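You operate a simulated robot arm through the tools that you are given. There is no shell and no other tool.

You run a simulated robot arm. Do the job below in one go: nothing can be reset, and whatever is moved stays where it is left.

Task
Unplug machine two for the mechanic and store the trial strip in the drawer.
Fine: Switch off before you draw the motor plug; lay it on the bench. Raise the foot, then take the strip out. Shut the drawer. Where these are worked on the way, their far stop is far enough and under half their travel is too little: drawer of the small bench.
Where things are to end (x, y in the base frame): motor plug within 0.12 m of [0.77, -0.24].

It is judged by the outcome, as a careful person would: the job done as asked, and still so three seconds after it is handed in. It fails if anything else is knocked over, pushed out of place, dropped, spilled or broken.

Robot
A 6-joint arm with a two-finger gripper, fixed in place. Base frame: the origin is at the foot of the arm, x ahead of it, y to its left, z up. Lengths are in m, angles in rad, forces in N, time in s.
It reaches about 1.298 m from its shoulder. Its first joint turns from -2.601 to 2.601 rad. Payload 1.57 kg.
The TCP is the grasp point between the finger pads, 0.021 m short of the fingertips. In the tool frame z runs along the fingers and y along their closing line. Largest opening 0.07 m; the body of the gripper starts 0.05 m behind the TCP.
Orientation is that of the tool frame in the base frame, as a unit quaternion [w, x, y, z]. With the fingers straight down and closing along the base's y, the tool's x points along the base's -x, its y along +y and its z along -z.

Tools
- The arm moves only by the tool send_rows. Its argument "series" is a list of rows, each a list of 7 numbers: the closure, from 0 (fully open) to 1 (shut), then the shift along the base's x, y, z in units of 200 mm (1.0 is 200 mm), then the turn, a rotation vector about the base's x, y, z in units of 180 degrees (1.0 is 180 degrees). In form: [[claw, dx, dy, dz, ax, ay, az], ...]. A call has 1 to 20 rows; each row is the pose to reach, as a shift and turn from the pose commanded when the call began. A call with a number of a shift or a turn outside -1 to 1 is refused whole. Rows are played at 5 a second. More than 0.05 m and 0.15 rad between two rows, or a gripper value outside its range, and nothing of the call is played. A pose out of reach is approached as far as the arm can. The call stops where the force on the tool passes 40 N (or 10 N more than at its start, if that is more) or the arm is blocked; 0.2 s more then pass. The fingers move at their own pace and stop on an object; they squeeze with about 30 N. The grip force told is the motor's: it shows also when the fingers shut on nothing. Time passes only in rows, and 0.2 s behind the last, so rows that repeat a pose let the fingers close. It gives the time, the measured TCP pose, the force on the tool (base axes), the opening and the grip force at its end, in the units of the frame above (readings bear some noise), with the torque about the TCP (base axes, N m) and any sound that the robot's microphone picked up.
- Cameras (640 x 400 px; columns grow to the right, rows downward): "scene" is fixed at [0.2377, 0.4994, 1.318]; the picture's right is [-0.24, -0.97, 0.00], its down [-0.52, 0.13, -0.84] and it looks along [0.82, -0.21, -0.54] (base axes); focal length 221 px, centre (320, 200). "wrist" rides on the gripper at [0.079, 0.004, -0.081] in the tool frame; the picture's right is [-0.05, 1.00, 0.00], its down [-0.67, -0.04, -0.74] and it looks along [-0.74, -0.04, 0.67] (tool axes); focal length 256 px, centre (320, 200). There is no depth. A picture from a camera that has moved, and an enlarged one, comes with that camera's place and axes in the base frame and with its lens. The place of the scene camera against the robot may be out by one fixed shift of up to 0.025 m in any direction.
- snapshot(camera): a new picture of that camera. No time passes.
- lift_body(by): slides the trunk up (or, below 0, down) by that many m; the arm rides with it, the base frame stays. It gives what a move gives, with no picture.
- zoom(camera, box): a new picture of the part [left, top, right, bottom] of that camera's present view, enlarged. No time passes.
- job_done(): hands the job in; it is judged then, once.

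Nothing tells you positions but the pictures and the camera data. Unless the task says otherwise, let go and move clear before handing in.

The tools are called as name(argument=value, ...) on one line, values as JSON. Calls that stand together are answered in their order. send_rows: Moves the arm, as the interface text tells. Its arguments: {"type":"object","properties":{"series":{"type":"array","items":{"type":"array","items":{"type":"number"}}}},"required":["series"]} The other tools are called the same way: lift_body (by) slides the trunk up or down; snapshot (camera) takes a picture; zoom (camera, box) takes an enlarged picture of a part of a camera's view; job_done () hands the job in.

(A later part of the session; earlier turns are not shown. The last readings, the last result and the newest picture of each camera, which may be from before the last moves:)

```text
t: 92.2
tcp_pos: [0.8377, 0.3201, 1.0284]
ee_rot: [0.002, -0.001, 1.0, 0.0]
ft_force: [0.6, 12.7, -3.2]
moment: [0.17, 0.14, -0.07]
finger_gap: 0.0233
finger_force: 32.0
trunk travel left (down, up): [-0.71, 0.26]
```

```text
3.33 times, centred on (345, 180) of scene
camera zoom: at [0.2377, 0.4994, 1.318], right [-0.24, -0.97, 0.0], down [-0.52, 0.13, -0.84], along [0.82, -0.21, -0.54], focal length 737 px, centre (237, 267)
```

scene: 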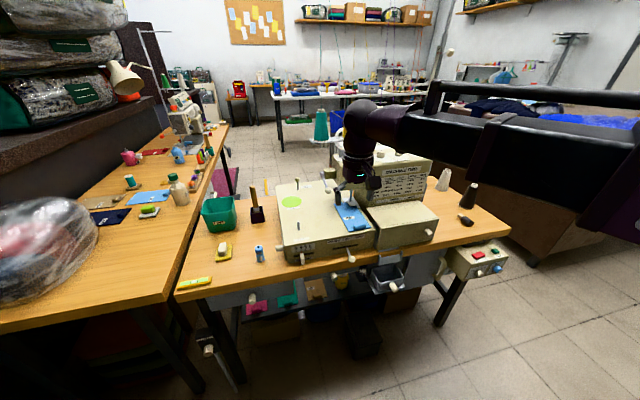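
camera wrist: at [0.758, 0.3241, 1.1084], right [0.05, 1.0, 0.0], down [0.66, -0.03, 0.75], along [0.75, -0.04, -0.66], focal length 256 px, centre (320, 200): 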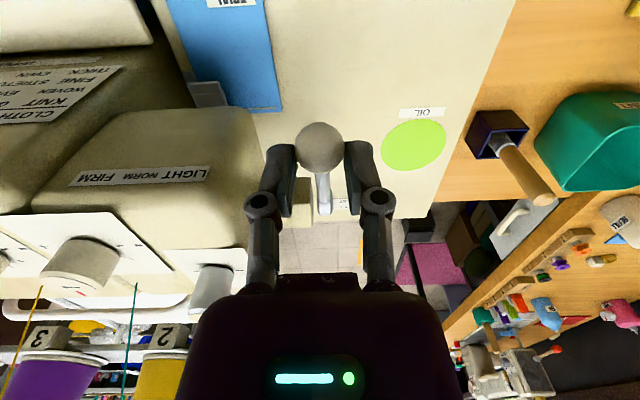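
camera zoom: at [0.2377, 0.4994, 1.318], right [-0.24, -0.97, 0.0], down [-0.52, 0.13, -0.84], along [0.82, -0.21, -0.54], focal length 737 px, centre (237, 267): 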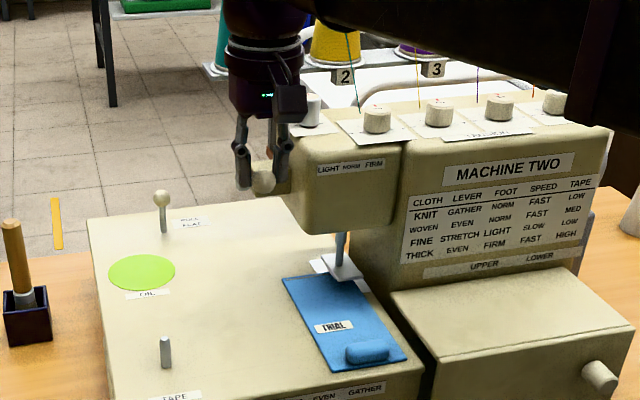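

The ball has crept towards the fingertips. I'll ease off to see if the lever holds its place, then re-grip lower.

send_rows(series=[[0.5, 0, 0, 0, 0, 0, 0], [0.4, 0, 0, 0, 0, 0, 0], [0.4, 0, 0, 0, 0, 0, 0]])

snapshot(camera="wrist")

zoom(camera="scene", box=[290, 120, 400, 240])

```text
t: 93.0
tcp_pos: [0.8364, 0.319, 1.0283]
ee_rot: [-0.001, -0.001, 1.0, 0.001]
ft_force: [0.2, 0.1, -0.1]
moment: [0.0, 0.0, -0.01]
finger_gap: 0.0419
finger_force: 0.0
trunk travel left (down, up): [-0.71, 0.26]
```

```text
taken
camera wrist: at [0.7564, 0.3226, 1.1091], right [0.05, 1.0, 0.0], down [0.67, -0.03, 0.74], along [0.74, -0.04, -0.67], focal length 256 px, centre (320, 200)
```

wrist: 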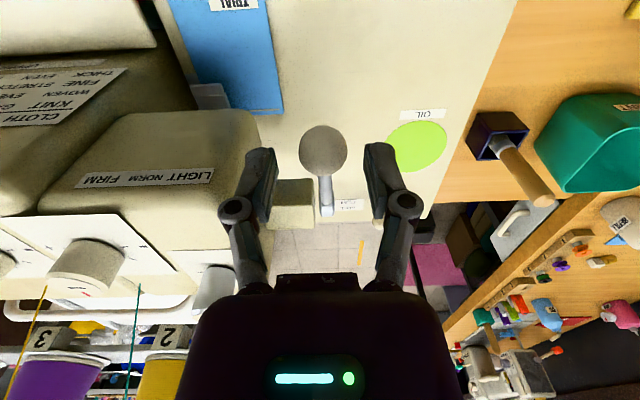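

```text
3.33 times, centred on (345, 180) of scene
camera zoom: at [0.2377, 0.4994, 1.318], right [-0.24, -0.97, 0.0], down [-0.52, 0.13, -0.84], along [0.82, -0.21, -0.54], focal length 737 px, centre (237, 267)
```

zoom: 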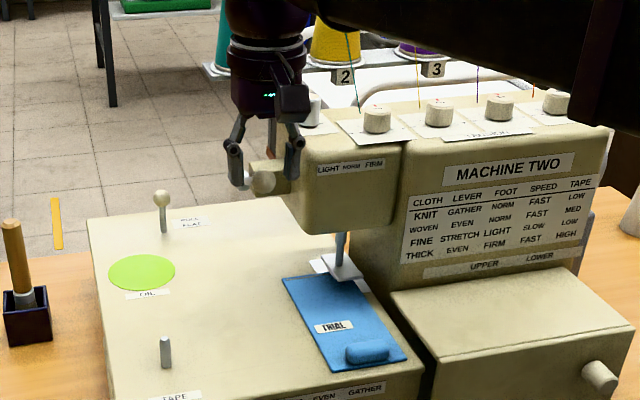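

The lever stays where it was left. I'll re-grip the ball centrally at (0.829, 0.320, 1.012).

send_rows(series=[[0.4, -0.034, 0.003, 0, 0, 0, 0], [0.4, -0.034, 0.003, 0, 0, 0, 0]])

lift_body(by=-0.016)

send_rows(series=[[0.7, 0, 0, 0, 0, 0, 0], [1, 0, 0, 0, 0, 0, 0], [1, 0, 0, 0, 0, 0, 0]])

snapshot(camera="wrist")

```text
t: 93.6
tcp_pos: [0.8281, 0.3192, 1.0289]
ee_rot: [0.0, 0.0, 1.0, -0.001]
ft_force: [1.1, 0.0, -0.2]
moment: [-0.01, 0.0, 0.01]
finger_gap: 0.042
finger_force: 0.2
trunk travel left (down, up): [-0.71, 0.26]
```

```text
t: 94.3
tcp_pos: [0.8276, 0.3184, 1.0137]
ee_rot: [0.001, 0.0, 1.0, 0.001]
ft_force: [0.6, -0.5, 0.0]
moment: [-0.03, -0.01, 0.02]
finger_gap: 0.042
finger_force: 0.1
trunk travel left (down, up): [-0.694, 0.276]
```

```text
t: 95.1
tcp_pos: [0.8286, 0.3211, 1.0129]
ee_rot: [0.0, -0.001, 1.0, 0.001]
ft_force: [0.6, 5.3, 2.5]
moment: [0.02, -0.22, 0.03]
finger_gap: 0.0221
finger_force: 31.7
trunk travel left (down, up): [-0.694, 0.276]
```

```text
taken
camera wrist: at [0.7494, 0.324, 1.0932], right [0.05, 1.0, 0.0], down [0.67, -0.04, 0.74], along [0.74, -0.04, -0.67], focal length 256 px, centre (320, 200)
```

wrist: 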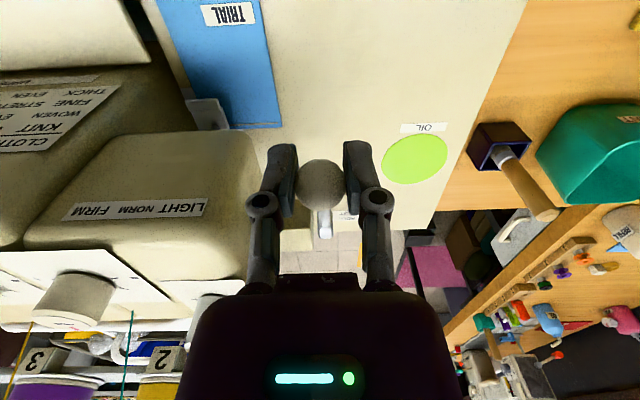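

The ball is centred in the grip. I'll carry on along the arc in small interleaved steps.

lift_body(by=0.008)

send_rows(series=[[1, 0.02, 0, 0, 0, 0, 0]])

lift_body(by=0.008)

send_rows(series=[[1, 0.025, 0, 0, 0, 0, 0]])

lift_body(by=0.007)

snapshot(camera="wrist")

```text
t: 95.6
tcp_pos: [0.83, 0.3189, 1.0199]
ee_rot: [-0.001, 0.001, 1.0, 0.0]
ft_force: [7.1, 6.4, -8.4]
moment: [0.0, 0.31, 0.02]
finger_gap: 0.0223
finger_force: 32.0
trunk travel left (down, up): [-0.702, 0.268]
```

```text
t: 96.0
tcp_pos: [0.8306, 0.3192, 1.0199]
ee_rot: [-0.002, 0.0, 1.0, -0.001]
ft_force: [-6.0, 2.5, -8.5]
moment: [0.03, 0.95, -0.02]
finger_gap: 0.0222
finger_force: 32.3
trunk travel left (down, up): [-0.702, 0.268]
```

```text
t: 96.6
tcp_pos: [0.8339, 0.3206, 1.0273]
ee_rot: [0.001, 0.0, 1.0, 0.0]
ft_force: [6.6, 0.8, -8.4]
moment: [-0.01, 0.29, 0.0]
finger_gap: 0.0222
finger_force: 31.6
trunk travel left (down, up): [-0.71, 0.26]
```

```text
t: 97.0
tcp_pos: [0.8352, 0.3202, 1.0287]
ee_rot: [-0.002, 0.001, 1.0, 0.0]
ft_force: [-9.2, -2.6, -6.5]
moment: [-0.05, 0.94, 0.0]
finger_gap: 0.0224
finger_force: 31.7
trunk travel left (down, up): [-0.71, 0.26]
```

```text
t: 97.6
tcp_pos: [0.8394, 0.3212, 1.0339]
ee_rot: [0.001, 0.0, 1.0, 0.0]
ft_force: [3.1, -4.2, -9.3]
moment: [-0.07, 0.36, -0.02]
finger_gap: 0.0225
finger_force: 31.5
trunk travel left (down, up): [-0.717, 0.253]
```

```text
taken
camera wrist: at [0.7602, 0.3242, 1.1153], right [0.05, 1.0, 0.0], down [0.67, -0.04, 0.75], along [0.74, -0.04, -0.67], focal length 256 px, centre (320, 200)
```

wrist: 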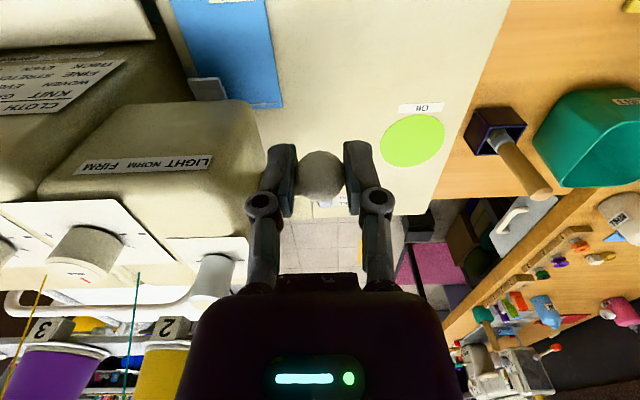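

Lever at about +38° and still moving freely. I'll go on until it reaches its stop.

send_rows(series=[[1, 0.025, 0, 0, 0, 0, 0]])

lift_body(by=0.006)

send_rows(series=[[1, 0.03, 0, 0, 0, 0, 0]])

lift_body(by=0.006)

snapshot(camera="wrist")

zoom(camera="scene", box=[290, 120, 400, 240])

```text
t: 98.0
tcp_pos: [0.8394, 0.32, 1.0359]
ee_rot: [-0.001, -0.002, 1.0, 0.0]
ft_force: [-11.9, -5.6, -3.6]
moment: [-0.03, 0.93, -0.01]
finger_gap: 0.0223
finger_force: 32.0
trunk travel left (down, up): [-0.717, 0.253]
```

```text
t: 98.5
tcp_pos: [0.8433, 0.3198, 1.0401]
ee_rot: [0.001, 0.0, 1.0, 0.0]
ft_force: [0.8, -5.9, -8.7]
moment: [-0.11, 0.43, -0.04]
finger_gap: 0.0225
finger_force: 32.1
trunk travel left (down, up): [-0.723, 0.247]
```

```text
t: 98.9
tcp_pos: [0.8468, 0.3192, 1.0424]
ee_rot: [-0.001, -0.001, 1.0, 0.0]
ft_force: [-13.8, -5.4, -0.4]
moment: [-0.03, 0.9, 0.0]
finger_gap: 0.0225
finger_force: 31.9
trunk travel left (down, up): [-0.723, 0.247]
```

```text
t: 99.5
tcp_pos: [0.8498, 0.3207, 1.047]
ee_rot: [0.0, 0.0, 1.0, 0.0]
ft_force: [0.0, -5.8, -8.5]
moment: [-0.05, 0.48, 0.05]
finger_gap: 0.0226
finger_force: 32.3
trunk travel left (down, up): [-0.729, 0.241]
```

```text
taken
camera wrist: at [0.7716, 0.3241, 1.1275], right [0.05, 1.0, 0.0], down [0.67, -0.04, 0.75], along [0.74, -0.04, -0.67], focal length 256 px, centre (320, 200)
```

wrist: 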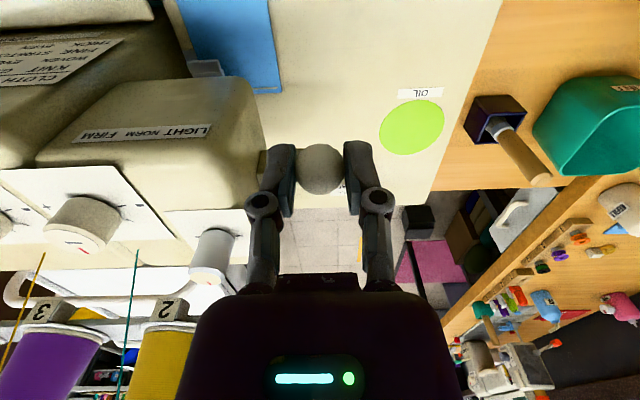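

```text
3.33 times, centred on (345, 180) of scene
camera zoom: at [0.2377, 0.4994, 1.318], right [-0.24, -0.97, 0.0], down [-0.52, 0.13, -0.84], along [0.82, -0.21, -0.54], focal length 737 px, centre (237, 267)
```

zoom: 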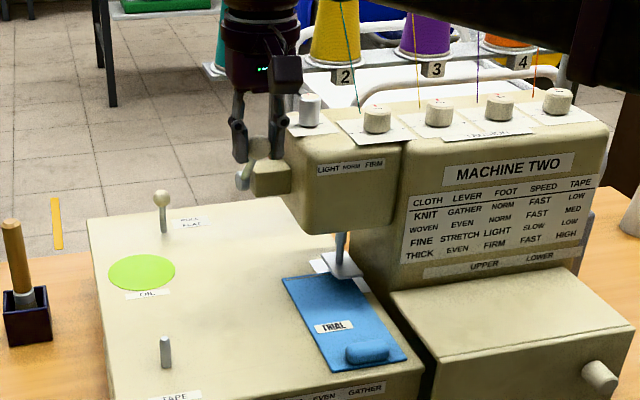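

zoom(camera="scene", box=[325, 185, 375, 225])

send_rows(series=[[1, 0.03, 0, 0, 0, 0, 0]])

lift_body(by=0.005)

send_rows(series=[[1, 0.03, 0, 0, 0, 0, 0]])

lift_body(by=0.004)

snapshot(camera="wrist")

zoom(camera="scene", box=[325, 185, 375, 225])

```text
10.00 times, centred on (350, 205) of scene
camera zoom: at [0.2377, 0.4994, 1.318], right [-0.24, -0.97, 0.0], down [-0.52, 0.13, -0.84], along [0.82, -0.21, -0.54], focal length 2211 px, centre (20, 150)
```

zoom: 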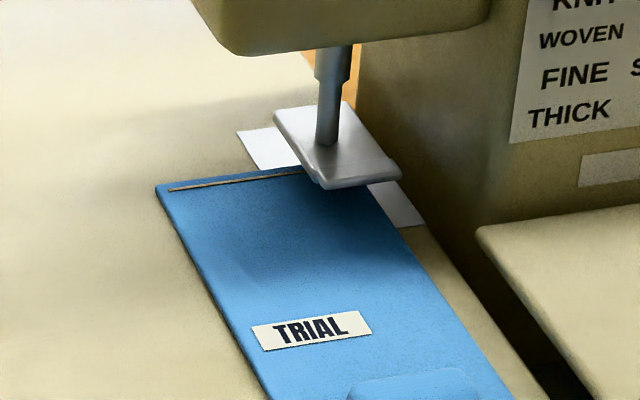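

```text
t: 99.9
tcp_pos: [0.8521, 0.32, 1.0484]
ee_rot: [-0.002, -0.001, 1.0, 0.0]
ft_force: [-21.7, -10.8, -11.3]
moment: [-0.12, 0.24, -0.01]
finger_gap: 0.0227
finger_force: 32.3
trunk travel left (down, up): [-0.729, 0.241]
```

```text
t: 100.4
tcp_pos: [0.8563, 0.3206, 1.0517]
ee_rot: [0.0, 0.0, 1.0, -0.001]
ft_force: [-11.8, -13.4, -18.8]
moment: [-0.16, 0.03, 0.04]
finger_gap: 0.0225
finger_force: 32.4
trunk travel left (down, up): [-0.734, 0.236]
```

```text
t: 100.8
tcp_pos: [0.8635, 0.3219, 1.0534]
ee_rot: [0.003, 0.001, 1.0, 0.002]
ft_force: [2.1, -0.3, -0.9]
moment: [0.02, 0.07, 0.01]
finger_gap: 0.0068
finger_force: 27.1
trunk travel left (down, up): [-0.734, 0.236]
```

```text
t: 101.3
tcp_pos: [0.8634, 0.322, 1.0567]
ee_rot: [0.001, 0.0, 1.0, 0.0]
ft_force: [1.9, 0.2, 0.1]
moment: [0.03, -0.04, -0.01]
finger_gap: 0.0002
finger_force: 28.5
trunk travel left (down, up): [-0.738, 0.232]
```

```text
taken
camera wrist: at [0.7839, 0.3253, 1.1368], right [0.05, 1.0, 0.0], down [0.67, -0.04, 0.74], along [0.74, -0.04, -0.67], focal length 256 px, centre (320, 200)
```

wrist: 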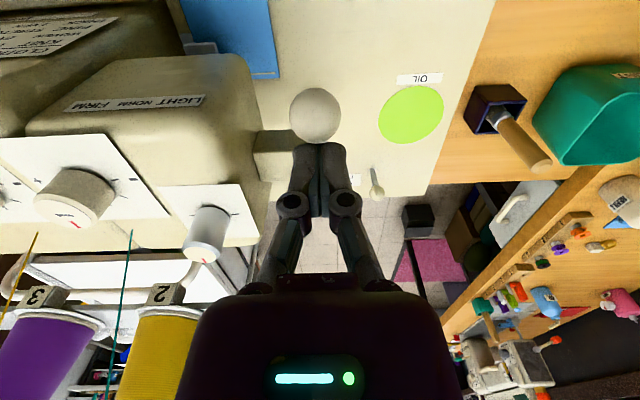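

```text
10.00 times, centred on (350, 205) of scene
camera zoom: at [0.2377, 0.4994, 1.318], right [-0.24, -0.97, 0.0], down [-0.52, 0.13, -0.84], along [0.82, -0.21, -0.54], focal length 2211 px, centre (20, 150)
```

zoom: 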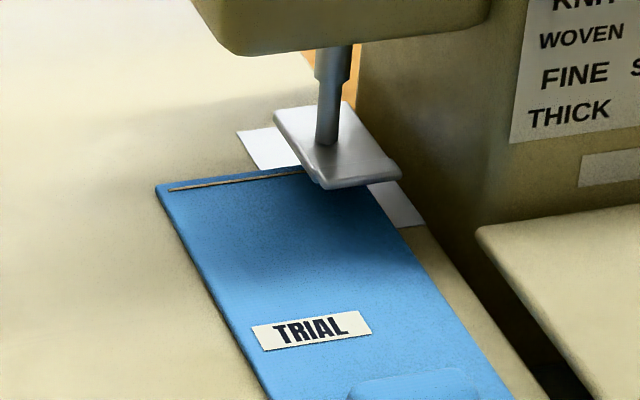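

The lever reached its far stop (the ball slipped out only when I pushed past it) and stays up; the foot is visibly lifted clear of the strip. Next I'll rise, back off and look at the drawers under the bench.

lift_body(by=0.07)

send_rows(series=[[1, -0.2, 0.05, 0, 0, 0, 0], [1, -0.4, 0.1, 0, 0, 0, 0], [1, -0.6, 0.2, 0, 0, 0, 0], [0.5, -0.8, 0.35, 0, 0, 0, 0], [0, -1, 0.5, 0, 0, 0, 0]])

zoom(camera="scene", box=[290, 140, 400, 240])

snapshot(camera="wrist")

```text
t: 102.4
tcp_pos: [0.8621, 0.3203, 1.1265]
ee_rot: [-0.001, 0.0, 1.0, 0.0]
ft_force: [0.4, 0.7, -1.0]
moment: [0.02, -0.01, -0.02]
finger_gap: 0.0
finger_force: 28.2
trunk travel left (down, up): [-0.808, 0.162]
```

```text
t: 103.6
tcp_pos: [0.6586, 0.4203, 1.1261]
ee_rot: [0.0, 0.0, 1.0, 0.001]
ft_force: [0.7, 0.9, 0.4]
moment: [-0.02, -0.02, -0.01]
finger_gap: 0.0686
finger_force: 0.0
trunk travel left (down, up): [-0.808, 0.162]
```

```text
4.00 times, centred on (345, 190) of scene
camera zoom: at [0.2377, 0.4994, 1.318], right [-0.24, -0.97, 0.0], down [-0.52, 0.13, -0.84], along [0.82, -0.21, -0.54], focal length 884 px, centre (220, 240)
```

zoom: 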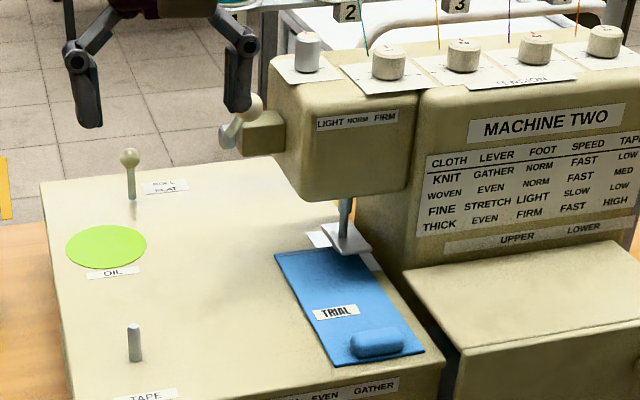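

```text
taken
camera wrist: at [0.5801, 0.425, 1.2074], right [0.05, 1.0, 0.0], down [0.67, -0.04, 0.75], along [0.74, -0.04, -0.67], focal length 256 px, centre (320, 200)
```

wrist: 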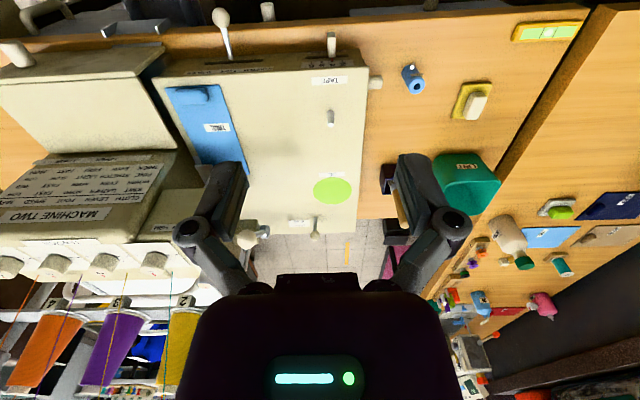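

The foot stays raised. I'll back off and lower the camera in front of the bench's left half to see the drawers.

send_rows(series=[[0, -0.22, 0.05, 0, 0, 0, 0], [0, -0.44, 0.1, 0, 0, 0, 0], [0, -0.66, 0.15, 0, 0, 0, 0]])

lift_body(by=-0.34)

snapshot(camera="wrist")

```text
t: 104.4
tcp_pos: [0.5296, 0.4515, 1.1264]
ee_rot: [-0.001, 0.0, 1.0, 0.0]
ft_force: [-0.7, 0.6, -0.1]
moment: [0.03, 0.02, -0.02]
finger_gap: 0.0702
finger_force: 0.1
trunk travel left (down, up): [-0.808, 0.162]
```

```text
t: 107.8
tcp_pos: [0.5314, 0.4515, 0.7867]
ee_rot: [0.0, -0.001, 1.0, 0.0]
ft_force: [0.2, 0.0, 0.3]
moment: [-0.02, 0.05, 0.02]
finger_gap: 0.07
finger_force: 0.0
trunk travel left (down, up): [-0.468, 0.502]
```

```text
taken
camera wrist: at [0.4519, 0.4553, 0.8672], right [0.05, 1.0, 0.0], down [0.67, -0.04, 0.74], along [0.74, -0.04, -0.67], focal length 256 px, centre (320, 200)
```

wrist: 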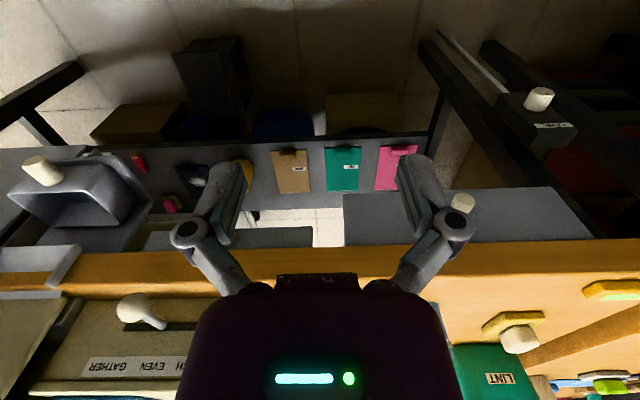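

lift_body(by=-0.13)

snapshot(camera="wrist")

zoom(camera="scene", box=[220, 250, 400, 340])

```text
t: 109.3
tcp_pos: [0.5309, 0.4523, 0.6572]
ee_rot: [0.0, 0.0, 1.0, 0.0]
ft_force: [0.0, -0.6, -0.5]
moment: [-0.01, 0.06, 0.02]
finger_gap: 0.0701
finger_force: 0.0
trunk travel left (down, up): [-0.338, 0.632]
```

```text
taken
camera wrist: at [0.4519, 0.4554, 0.7373], right [0.05, 1.0, 0.0], down [0.67, -0.04, 0.74], along [0.74, -0.04, -0.67], focal length 256 px, centre (320, 200)
```

wrist: 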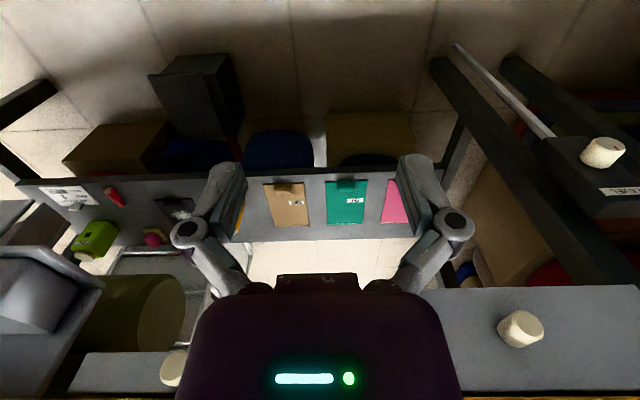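

```text
3.56 times, centred on (310, 295) of scene
camera zoom: at [0.2377, 0.4994, 1.318], right [-0.24, -0.97, 0.0], down [-0.52, 0.13, -0.84], along [0.82, -0.21, -0.54], focal length 786 px, centre (356, -138)
```

zoom: 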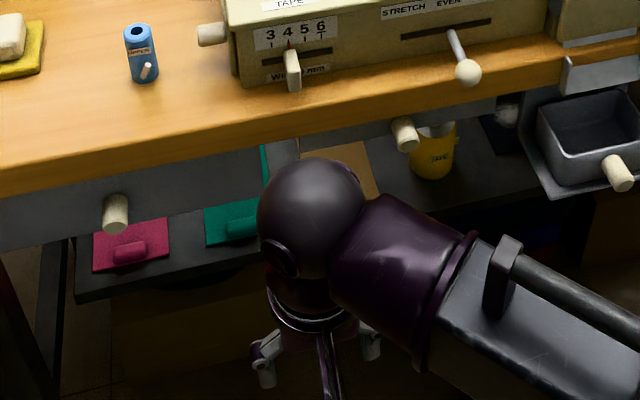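

Two grey drawer fronts with round knobs hang under this bench: one on the left and one in the middle. I'll level the camera to look at them squarely for labels and size.

send_rows(series=[[0, 0.0137, 0, 0.008, 0, -0.0417, 0], [0, 0.0253, 0, 0.032, 0, -0.0833, 0], [0, 0.033, 0, 0.071, 0, -0.125, 0], [0, 0.034, 0, 0.125, 0, -0.1667, 0], [0, 0.0275, 0, 0.193, 0, -0.2083, 0], [0, 0.011, 0, 0.274, 0, -0.25, 0]])

snapshot(camera="wrist")

```text
t: 110.7
tcp_pos: [0.5309, 0.4513, 0.7115]
ee_rot: [0.385, 0.0, 0.923, -0.001]
ft_force: [-0.2, -0.2, 0.2]
moment: [-0.01, -0.03, 0.01]
finger_gap: 0.07
finger_force: 0.0
trunk travel left (down, up): [-0.338, 0.632]
```

```text
taken
camera wrist: at [0.4186, 0.4545, 0.7118], right [0.04, 1.0, 0.04], down [-0.06, -0.04, 1.0], along [1.0, -0.04, 0.06], focal length 256 px, centre (320, 200)
```

wrist: 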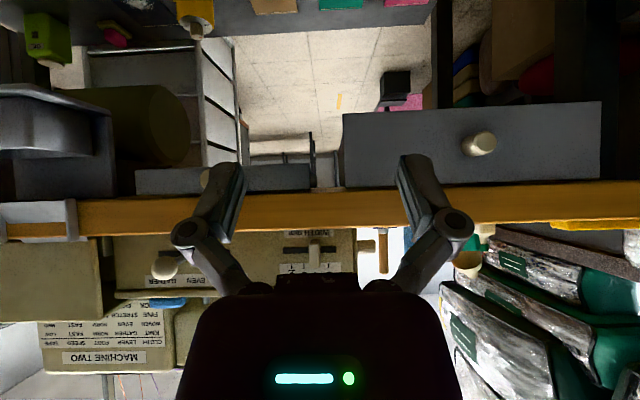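

zoom(camera="wrist", box=[100, 90, 340, 240])

zoom(camera="wrist", box=[320, 80, 640, 260])

```text
2.67 times, centred on (220, 165) of wrist
camera zoom: at [0.4186, 0.4545, 0.7118], right [0.04, 1.0, 0.04], down [-0.06, -0.04, 1.0], along [1.0, -0.04, 0.06], focal length 683 px, centre (587, 293)
```

zoom: 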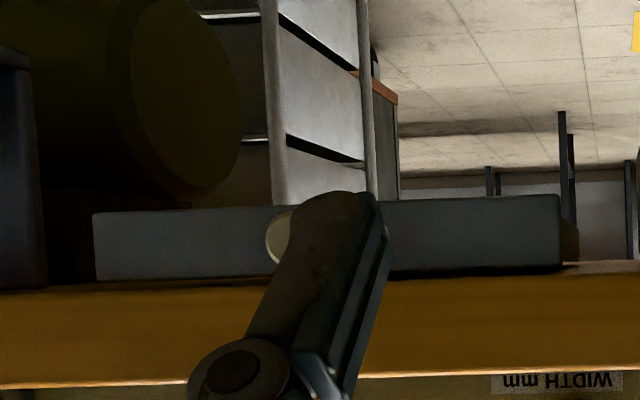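

```text
2.00 times, centred on (480, 170) of wrist
camera zoom: at [0.4186, 0.4545, 0.7118], right [0.04, 1.0, 0.04], down [-0.06, -0.04, 1.0], along [1.0, -0.04, 0.06], focal length 512 px, centre (0, 260)
```

zoom: 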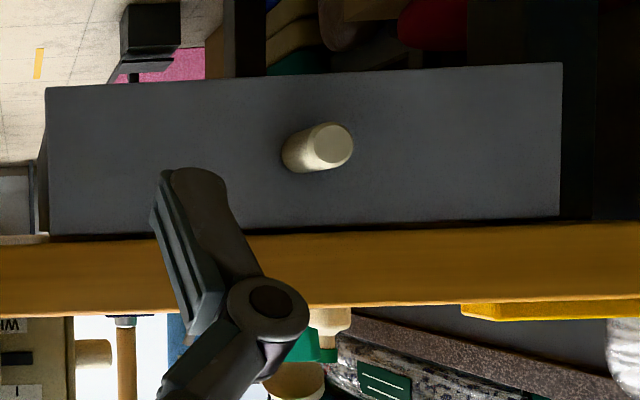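

The left one is the proper drawer: front about 0.26 m wide and 8.5 cm deep, with its knob at about (0.67–0.695, 0.60, 0.677). The middle one is only a shallow slide. I'll line the tilted fingers up with the drawer knob.

send_rows(series=[[0, 0.05, 0.2, 0, 0, 0, 0], [0, 0.12, 0.4, 0, 0, 0, 0], [0, 0.2, 0.6, 0, 0, 0, 0], [0, 0.28, 0.745, 0, 0, 0, 0]])

lift_body(by=-0.028)

snapshot(camera="wrist")

zoom(camera="scene", box=[180, 240, 360, 360])

```text
t: 111.7
tcp_pos: [0.5907, 0.6014, 0.7115]
ee_rot: [0.383, 0.0, 0.924, -0.001]
ft_force: [0.0, -0.6, -0.4]
moment: [0.03, 0.02, 0.03]
finger_gap: 0.0701
finger_force: 0.0
trunk travel left (down, up): [-0.338, 0.632]
```

```text
t: 112.5
tcp_pos: [0.5889, 0.601, 0.6835]
ee_rot: [0.383, -0.001, 0.924, 0.0]
ft_force: [0.6, -0.6, 0.1]
moment: [0.04, -0.01, -0.01]
finger_gap: 0.0702
finger_force: 0.1
trunk travel left (down, up): [-0.31, 0.66]
```

```text
taken
camera wrist: at [0.477, 0.6048, 0.6838], right [0.04, 1.0, 0.04], down [-0.06, -0.03, 1.0], along [1.0, -0.04, 0.05], focal length 256 px, centre (320, 200)
```

wrist: 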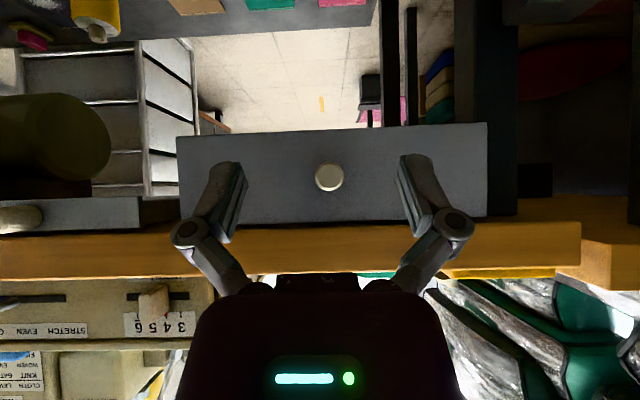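

```text
3.33 times, centred on (270, 300) of scene
camera zoom: at [0.2377, 0.4994, 1.318], right [-0.24, -0.97, 0.0], down [-0.52, 0.13, -0.84], along [0.82, -0.21, -0.54], focal length 737 px, centre (487, -133)
```

zoom: 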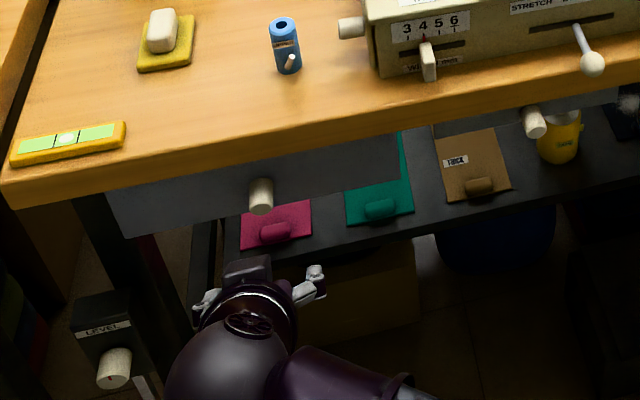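

The knob sits at y≈0.604, z≈0.676, centred in the view. I'll advance onto it and close.

send_rows(series=[[0, 0.13, 0.015, 0, 0, 0, 0], [0, 0.26, 0.015, 0, 0, 0, 0], [0, 0.385, 0.015, 0, 0, 0, 0]])

snapshot(camera="wrist")

```text
t: 113.3
tcp_pos: [0.6659, 0.6046, 0.6834]
ee_rot: [0.382, 0.0, 0.924, -0.001]
ft_force: [-0.7, 0.1, -0.4]
moment: [-0.02, 0.03, 0.03]
finger_gap: 0.0697
finger_force: 0.1
trunk travel left (down, up): [-0.31, 0.66]
```

```text
taken
camera wrist: at [0.5535, 0.6079, 0.6838], right [0.04, 1.0, 0.04], down [-0.06, -0.03, 1.0], along [1.0, -0.04, 0.05], focal length 256 px, centre (320, 200)
```

wrist: 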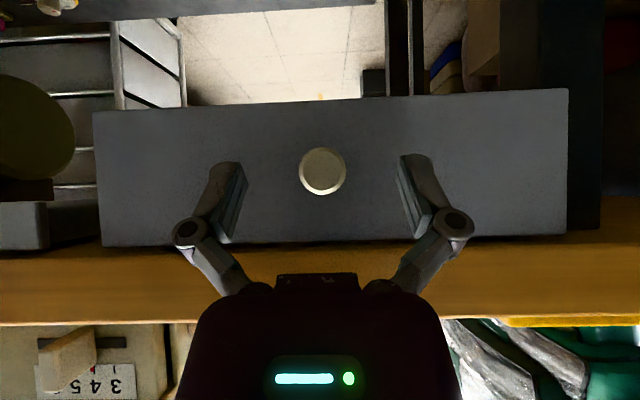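

send_rows(series=[[0, 0.018, 0, 0, 0, 0, 0], [0.5, 0.018, 0, 0, 0, 0, 0], [1, 0.018, 0, 0, 0, 0, 0], [1, 0.018, 0, 0, 0, 0, 0], [1, 0.018, 0, 0, 0, 0, 0]])

snapshot(camera="wrist")

```text
t: 114.5
tcp_pos: [0.6698, 0.6041, 0.6826]
ee_rot: [0.384, -0.001, 0.923, 0.0]
ft_force: [-1.3, 16.2, 6.6]
moment: [0.12, 0.24, 0.29]
finger_gap: 0.0213
finger_force: 32.0
trunk travel left (down, up): [-0.31, 0.66]
```

```text
taken
camera wrist: at [0.5562, 0.6087, 0.6839], right [0.03, 1.0, 0.04], down [-0.06, -0.04, 1.0], along [1.0, -0.04, 0.06], focal length 256 px, centre (320, 200)
```

wrist: 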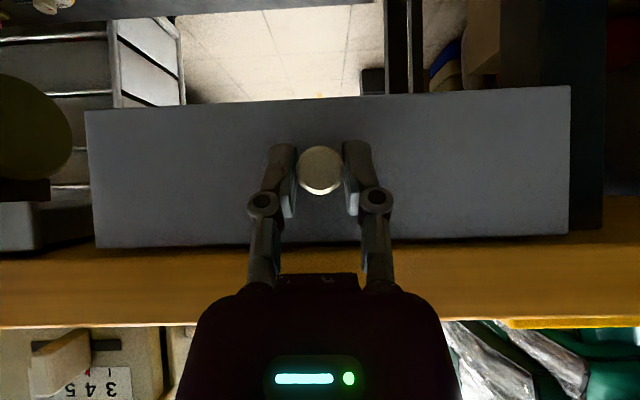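

Gripped at a 21 mm gap. I'll pull the drawer open steadily.

send_rows(series=[[1, -0.05, 0.012, 0, 0, 0, 0], [1, -0.12, 0.015, 0, 0, 0, 0], [1, -0.2, 0.015, 0, 0, 0, 0], [1, -0.3, 0.015, 0, 0, 0, 0], [1, -0.4, 0.015, 0, 0, 0, 0], [1, -0.5, 0.015, 0, 0, 0, 0]])

snapshot(camera="wrist")

zoom(camera="scene", box=[160, 220, 380, 380])

```text
t: 115.9
tcp_pos: [0.5696, 0.6054, 0.6842]
ee_rot: [0.382, 0.0, 0.924, -0.001]
ft_force: [-0.7, -18.1, -3.7]
moment: [-0.1, -0.2, -0.28]
finger_gap: 0.0213
finger_force: 31.9
trunk travel left (down, up): [-0.31, 0.66]
```

```text
taken
camera wrist: at [0.4569, 0.6094, 0.6841], right [0.04, 1.0, 0.04], down [-0.06, -0.03, 1.0], along [1.0, -0.04, 0.05], focal length 256 px, centre (320, 200)
```

wrist: 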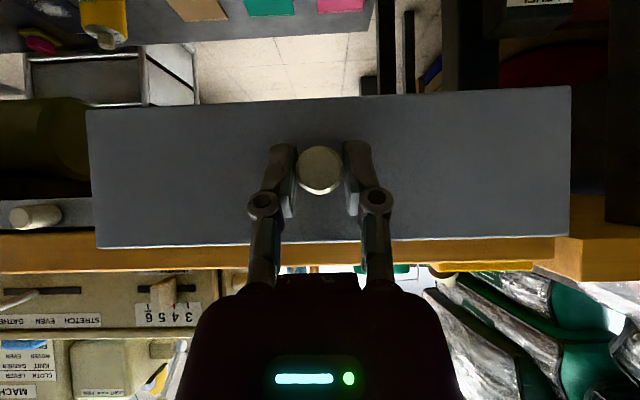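

```text
2.50 times, centred on (270, 300) of scene
camera zoom: at [0.2377, 0.4994, 1.318], right [-0.24, -0.97, 0.0], down [-0.52, 0.13, -0.84], along [0.82, -0.21, -0.54], focal length 553 px, centre (445, -50)
```

zoom: 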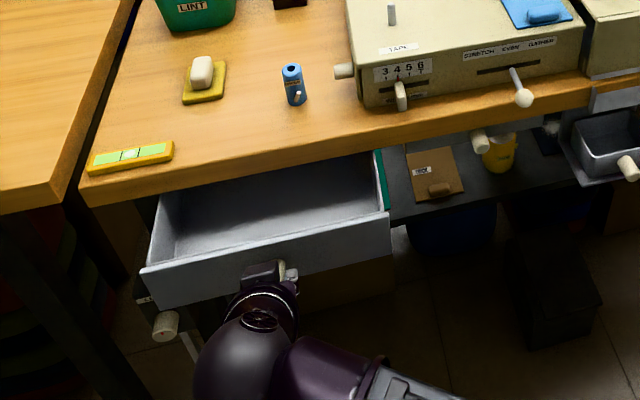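

The drawer slides out well and is empty. I'll keep pulling towards its far stop.

send_rows(series=[[1, -0.08, -0.007, 0, 0, 0, 0], [1, -0.16, -0.007, 0, 0, 0, 0], [1, -0.24, -0.007, 0, 0, 0, 0], [1, -0.32, -0.007, 0, 0, 0, 0], [1, -0.4, -0.007, 0, 0, 0, 0], [1, -0.48, -0.007, 0, 0, 0, 0]])

snapshot(camera="wrist")

```text
t: 117.3
tcp_pos: [0.4738, 0.6051, 0.6839]
ee_rot: [0.383, 0.0, 0.924, 0.0]
ft_force: [1.2, 7.5, 2.2]
moment: [0.1, -0.51, 0.16]
finger_gap: 0.0213
finger_force: 31.7
trunk travel left (down, up): [-0.31, 0.66]
```

```text
taken
camera wrist: at [0.3614, 0.6088, 0.6837], right [0.04, 1.0, 0.04], down [-0.06, -0.04, 1.0], along [1.0, -0.04, 0.06], focal length 256 px, centre (320, 200)
```

wrist: 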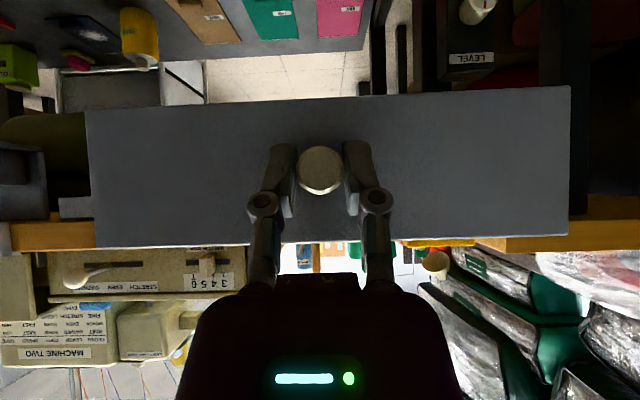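

send_rows(series=[[1, -0.05, 0, 0, 0, 0, 0], [1, -0.1, 0, 0, 0, 0, 0], [1, -0.15, 0, 0, 0, 0, 0], [1, -0.2, 0, 0, 0, 0, 0], [1, -0.25, 0, 0, 0, 0, 0]])

zoom(camera="scene", box=[160, 220, 380, 380])

```text
t: 118.5
tcp_pos: [0.4242, 0.6035, 0.684]
ee_rot: [0.384, 0.001, 0.923, -0.001]
ft_force: [-0.5, -0.6, 0.7]
moment: [0.0, -0.02, -0.01]
finger_gap: 0.0
finger_force: 28.9
trunk travel left (down, up): [-0.31, 0.66]
```

```text
2.50 times, centred on (270, 300) of scene
camera zoom: at [0.2377, 0.4994, 1.318], right [-0.24, -0.97, 0.0], down [-0.52, 0.13, -0.84], along [0.82, -0.21, -0.54], focal length 553 px, centre (445, -50)
```

zoom: 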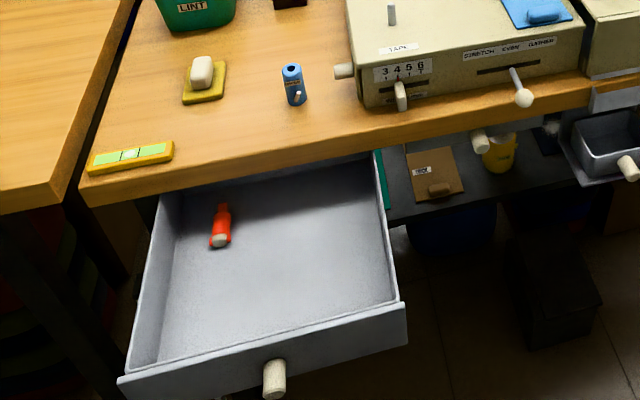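

The drawer is fully open at its stop, about 0.2 m out; the knob slipped free only there. It holds one small orange item near (0.675, 0.67), which I'll keep clear of. Now I'll rise, untilt and go for the strip.

lift_body(by=0.3)

send_rows(series=[[0.7, -0.092, 0, -0.081, 0, 0.0417, 0], [0.3, -0.194, 0, -0.149, 0, 0.0833, 0], [0, -0.303, 0, -0.203, 0, 0.125, 0], [0, -0.419, 0, -0.242, 0, 0.1667, 0], [0, -0.539, 0, -0.266, 0, 0.2083, 0], [0, -0.661, 0, -0.274, 0, 0.25, 0]])

send_rows(series=[[0, 0.2, -0.14, 0, 0, 0, 0], [0, 0.4, -0.28, 0, 0, 0, 0], [0, 0.6, -0.42, 0, 0, 0, 0], [0, 0.8, -0.56, 0, 0, 0, 0], [0, 1, -0.7, 0, 0, 0, 0]])

send_rows(series=[[0, 0.12, -0.2, 0, 0, 0, 0], [0, 0.24, -0.4, 0, 0, 0, 0], [0, 0.36, -0.6, 0, 0, 0, 0], [0, 0.48, -0.8, 0, 0, 0, 0], [0, 0.6, -1, 0, 0, 0, 0]])

snapshot(camera="wrist")

snapshot(camera="scene")

```text
t: 121.5
tcp_pos: [0.425, 0.6059, 0.9827]
ee_rot: [0.383, 0.0, 0.924, 0.0]
ft_force: [-0.4, 0.2, 0.3]
moment: [0.0, 0.03, 0.02]
finger_gap: 0.0001
finger_force: 28.6
trunk travel left (down, up): [-0.61, 0.36]
```

```text
t: 122.9
tcp_pos: [0.2922, 0.606, 0.9279]
ee_rot: [0.0, -0.001, 1.0, -0.001]
ft_force: [-0.4, 0.1, 1.0]
moment: [0.0, 0.01, 0.0]
finger_gap: 0.0698
finger_force: 0.1
trunk travel left (down, up): [-0.61, 0.36]
```

```text
t: 124.1
tcp_pos: [0.4911, 0.4688, 0.928]
ee_rot: [0.001, 0.0, 1.0, 0.0]
ft_force: [0.8, 1.0, 0.3]
moment: [-0.01, 0.02, -0.01]
finger_gap: 0.07
finger_force: 0.0
trunk travel left (down, up): [-0.61, 0.36]
```

```text
t: 125.3
tcp_pos: [0.6096, 0.2654, 0.9292]
ee_rot: [0.001, 0.0, 1.0, 0.0]
ft_force: [-0.9, -0.2, 1.2]
moment: [0.01, -0.01, 0.0]
finger_gap: 0.07
finger_force: 0.0
out of reach, approached as far as the arm can: row 2
trunk travel left (down, up): [-0.61, 0.36]
```

```text
taken
camera wrist: at [0.5305, 0.269, 1.009], right [0.05, 1.0, 0.0], down [0.66, -0.04, 0.75], along [0.75, -0.04, -0.67], focal length 256 px, centre (320, 200)
```

wrist: 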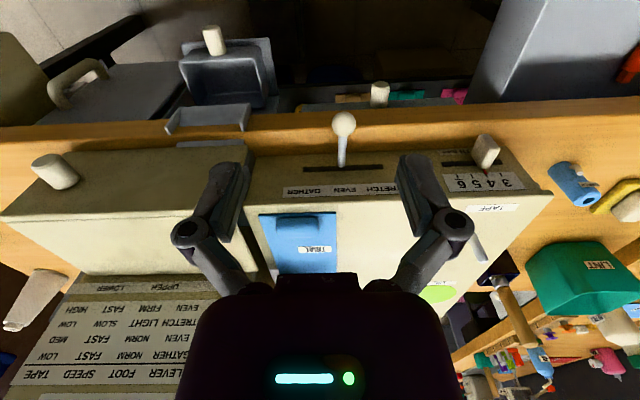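

```text
taken
```

scene: 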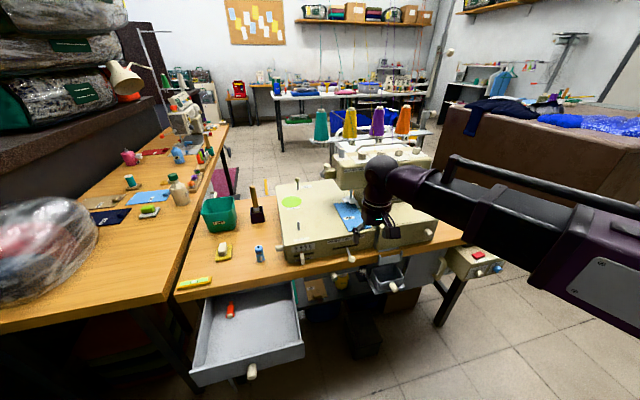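

zoom(camera="wrist", box=[230, 150, 430, 280])

```text
3.08 times, centred on (330, 215) of wrist
camera zoom: at [0.5305, 0.269, 1.009], right [0.05, 1.0, 0.0], down [0.66, -0.04, 0.75], along [0.75, -0.04, -0.67], focal length 788 px, centre (289, 154)
```

zoom: 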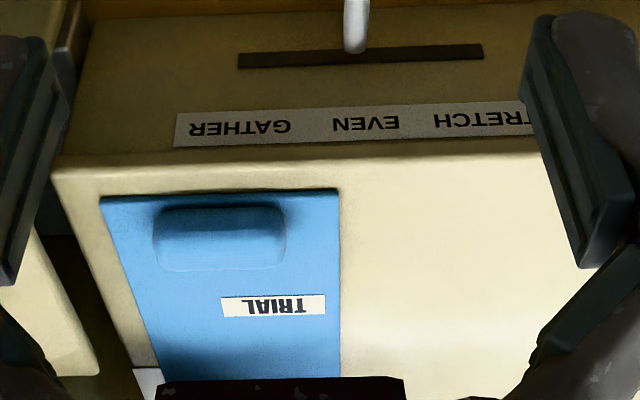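

With the corrected scene camera, the bed top is at z≈0.853 and the tab is centred at about (0.738, 0.236), 17 mm by 42 mm. I'll turn the hand -90° so the fingers close across the tab's long sides, which also stops the strip drooping, and move over it.

send_rows(series=[[0, 0, 0, 0, 0, 0, -0.0455], [0, 0, 0, 0, 0, 0, -0.091], [0, 0, 0, 0, 0, 0, -0.1364], [0, 0, 0, 0, 0, 0, -0.1818], [0, 0, 0, 0, 0, 0, -0.2273], [0.2, 0, 0, 0, 0, 0, -0.2727], [0.3, 0, 0, 0, 0, 0, -0.3182], [0.4, 0, 0, 0, 0, 0, -0.3636], [0.4, 0, 0, 0, 0, 0, -0.4091], [0.4, 0, 0, 0, 0, 0, -0.4545], [0.4, 0, 0, 0, 0, 0, -0.5]])

send_rows(series=[[0.4, 0.2, -0.05, 0, 0, 0, 0], [0.4, 0.42, -0.1, 0, 0, 0, 0], [0.4, 0.64, -0.147, 0, 0, 0, 0], [0.4, 0.64, -0.147, 0, 0, 0, 0]])

snapshot(camera="wrist")

zoom(camera="scene", box=[290, 150, 410, 270])

```text
t: 127.7
tcp_pos: [0.6123, 0.2665, 0.9278]
ee_rot: [0.002, 0.708, 0.706, -0.001]
ft_force: [0.1, -0.5, 0.5]
moment: [0.01, 0.0, 0.01]
finger_gap: 0.0418
finger_force: 0.1
trunk travel left (down, up): [-0.61, 0.36]
```

```text
t: 128.7
tcp_pos: [0.7408, 0.2359, 0.9297]
ee_rot: [0.001, 0.707, 0.708, -0.001]
ft_force: [0.0, -0.4, 0.2]
moment: [0.01, 0.02, 0.01]
finger_gap: 0.042
finger_force: 0.1
trunk travel left (down, up): [-0.61, 0.36]
```

```text
taken
camera wrist: at [0.7462, 0.3157, 1.009], right [1.0, -0.05, 0.0], down [-0.03, -0.66, 0.75], along [-0.04, -0.75, -0.67], focal length 256 px, centre (320, 200)
```

wrist: 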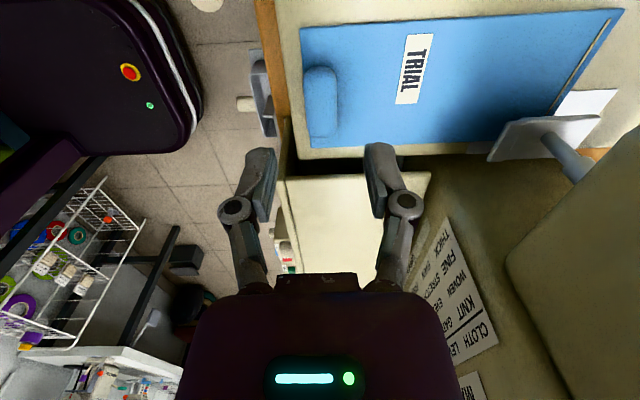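

```text
3.33 times, centred on (350, 210) of scene
camera zoom: at [0.2377, 0.4994, 1.318], right [-0.24, -0.97, 0.0], down [-0.52, 0.13, -0.84], along [0.82, -0.21, -0.54], focal length 737 px, centre (220, 167)
```

zoom: 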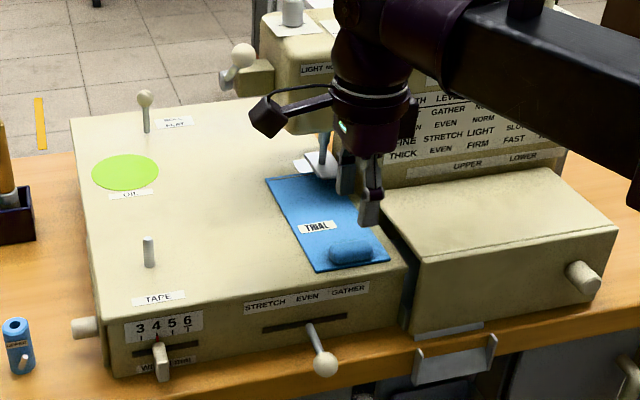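

The tab is right under the fingers, centred at about (0.741, 0.2365). I'll lower around it in steps until the tips just touch the surface.

lift_body(by=-0.042)

snapshot(camera="wrist")

lift_body(by=-0.006)

```text
t: 129.5
tcp_pos: [0.7412, 0.2373, 0.8863]
ee_rot: [0.001, 0.707, 0.707, -0.001]
ft_force: [-0.1, 0.2, 0.7]
moment: [0.02, 0.01, 0.03]
finger_gap: 0.0421
finger_force: 0.0
trunk travel left (down, up): [-0.568, 0.402]
```

```text
taken
camera wrist: at [0.746, 0.3158, 0.9671], right [1.0, -0.05, 0.0], down [-0.04, -0.66, 0.75], along [-0.04, -0.75, -0.67], focal length 256 px, centre (320, 200)
```

wrist: 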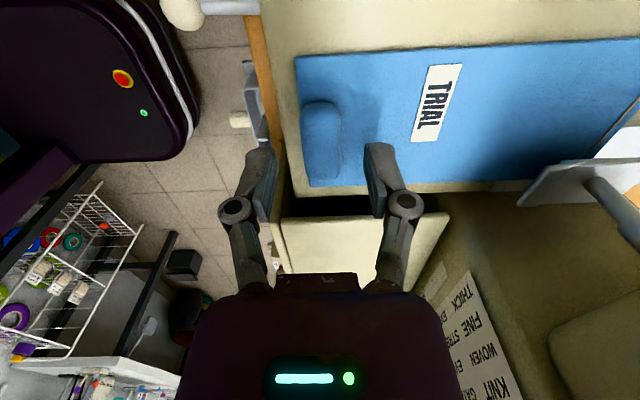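

```text
t: 130.1
tcp_pos: [0.7414, 0.2366, 0.8799]
ee_rot: [0.0, 0.707, 0.707, 0.0]
ft_force: [-0.5, -0.4, 0.1]
moment: [0.02, 0.0, 0.04]
finger_gap: 0.042
finger_force: 0.0
trunk travel left (down, up): [-0.562, 0.408]
```

send_rows(series=[[0.4, -0.003, 0.017, 0, 0, 0, 0]])

lift_body(by=-0.003)

zoom(camera="wrist", box=[220, 80, 420, 220])

```text
t: 130.5
tcp_pos: [0.7411, 0.2399, 0.8801]
ee_rot: [0.0, 0.707, 0.707, -0.001]
ft_force: [0.6, -0.6, -0.1]
moment: [0.0, 0.0, 0.02]
finger_gap: 0.0419
finger_force: 0.1
trunk travel left (down, up): [-0.562, 0.408]
```

```text
t: 131.0
tcp_pos: [0.7411, 0.24, 0.8786]
ee_rot: [0.001, 0.707, 0.707, -0.001]
ft_force: [-0.3, -0.5, -0.3]
moment: [0.05, 0.03, 0.0]
finger_gap: 0.042
finger_force: 0.1
trunk travel left (down, up): [-0.559, 0.411]
```

```text
2.86 times, centred on (320, 150) of wrist
camera zoom: at [0.7459, 0.3195, 0.958], right [1.0, -0.05, 0.0], down [-0.04, -0.66, 0.75], along [-0.04, -0.75, -0.67], focal length 731 px, centre (320, 343)
```

zoom: 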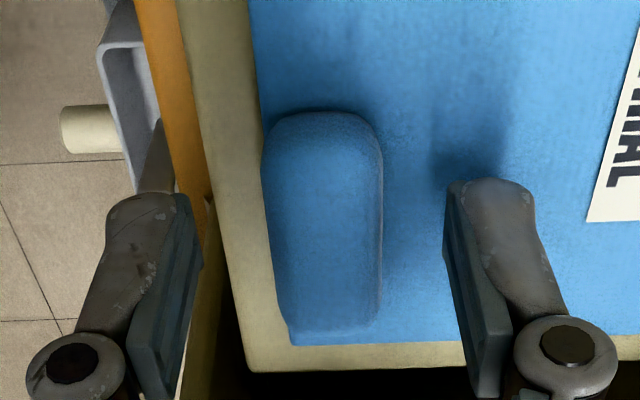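

lift_body(by=-0.003)

lift_body(by=-0.003)

zoom(camera="wrist", box=[220, 80, 420, 220])

```text
t: 131.5
tcp_pos: [0.7411, 0.2405, 0.8752]
ee_rot: [0.001, 0.707, 0.707, -0.001]
ft_force: [-0.2, 0.8, -0.3]
moment: [0.0, 0.0, 0.02]
finger_gap: 0.042
finger_force: 0.0
trunk travel left (down, up): [-0.556, 0.414]
```

```text
t: 132.0
tcp_pos: [0.741, 0.2391, 0.8718]
ee_rot: [0.0, 0.707, 0.707, 0.0]
ft_force: [0.1, 0.4, -0.6]
moment: [0.01, 0.0, -0.01]
finger_gap: 0.0422
finger_force: 0.0
trunk travel left (down, up): [-0.553, 0.417]
```

```text
2.86 times, centred on (320, 150) of wrist
camera zoom: at [0.7459, 0.3195, 0.952], right [1.0, -0.05, 0.0], down [-0.04, -0.66, 0.75], along [-0.04, -0.75, -0.67], focal length 731 px, centre (320, 343)
```

zoom: 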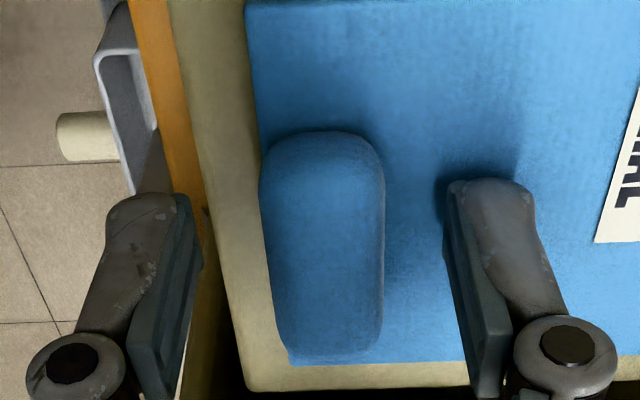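

lift_body(by=-0.002)

lift_body(by=-0.002)

zoom(camera="wrist", box=[220, 80, 420, 220])

```text
t: 132.5
tcp_pos: [0.7418, 0.2403, 0.8688]
ee_rot: [0.001, 0.707, 0.707, -0.001]
ft_force: [0.2, -0.5, 0.4]
moment: [-0.01, -0.01, -0.01]
finger_gap: 0.042
finger_force: 0.1
trunk travel left (down, up): [-0.551, 0.419]
```

```text
t: 133.1
tcp_pos: [0.7404, 0.2413, 0.8674]
ee_rot: [0.002, 0.707, 0.707, -0.001]
ft_force: [-0.5, -0.6, 0.1]
moment: [-0.04, -0.02, -0.01]
finger_gap: 0.0417
finger_force: 0.1
trunk travel left (down, up): [-0.549, 0.421]
```

```text
2.86 times, centred on (320, 150) of wrist
camera zoom: at [0.7459, 0.3195, 0.948], right [1.0, -0.05, 0.0], down [-0.04, -0.66, 0.75], along [-0.04, -0.75, -0.67], focal length 731 px, centre (320, 343)
```

zoom: 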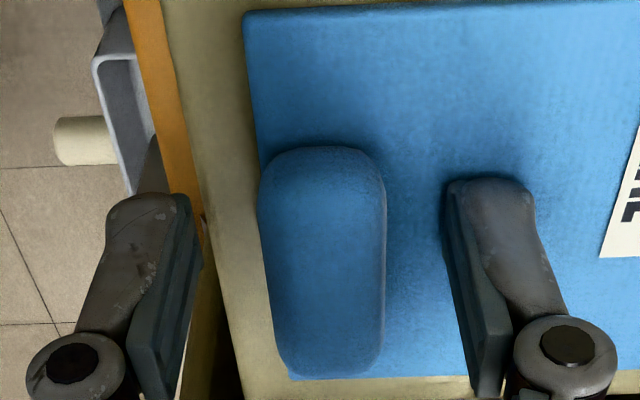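

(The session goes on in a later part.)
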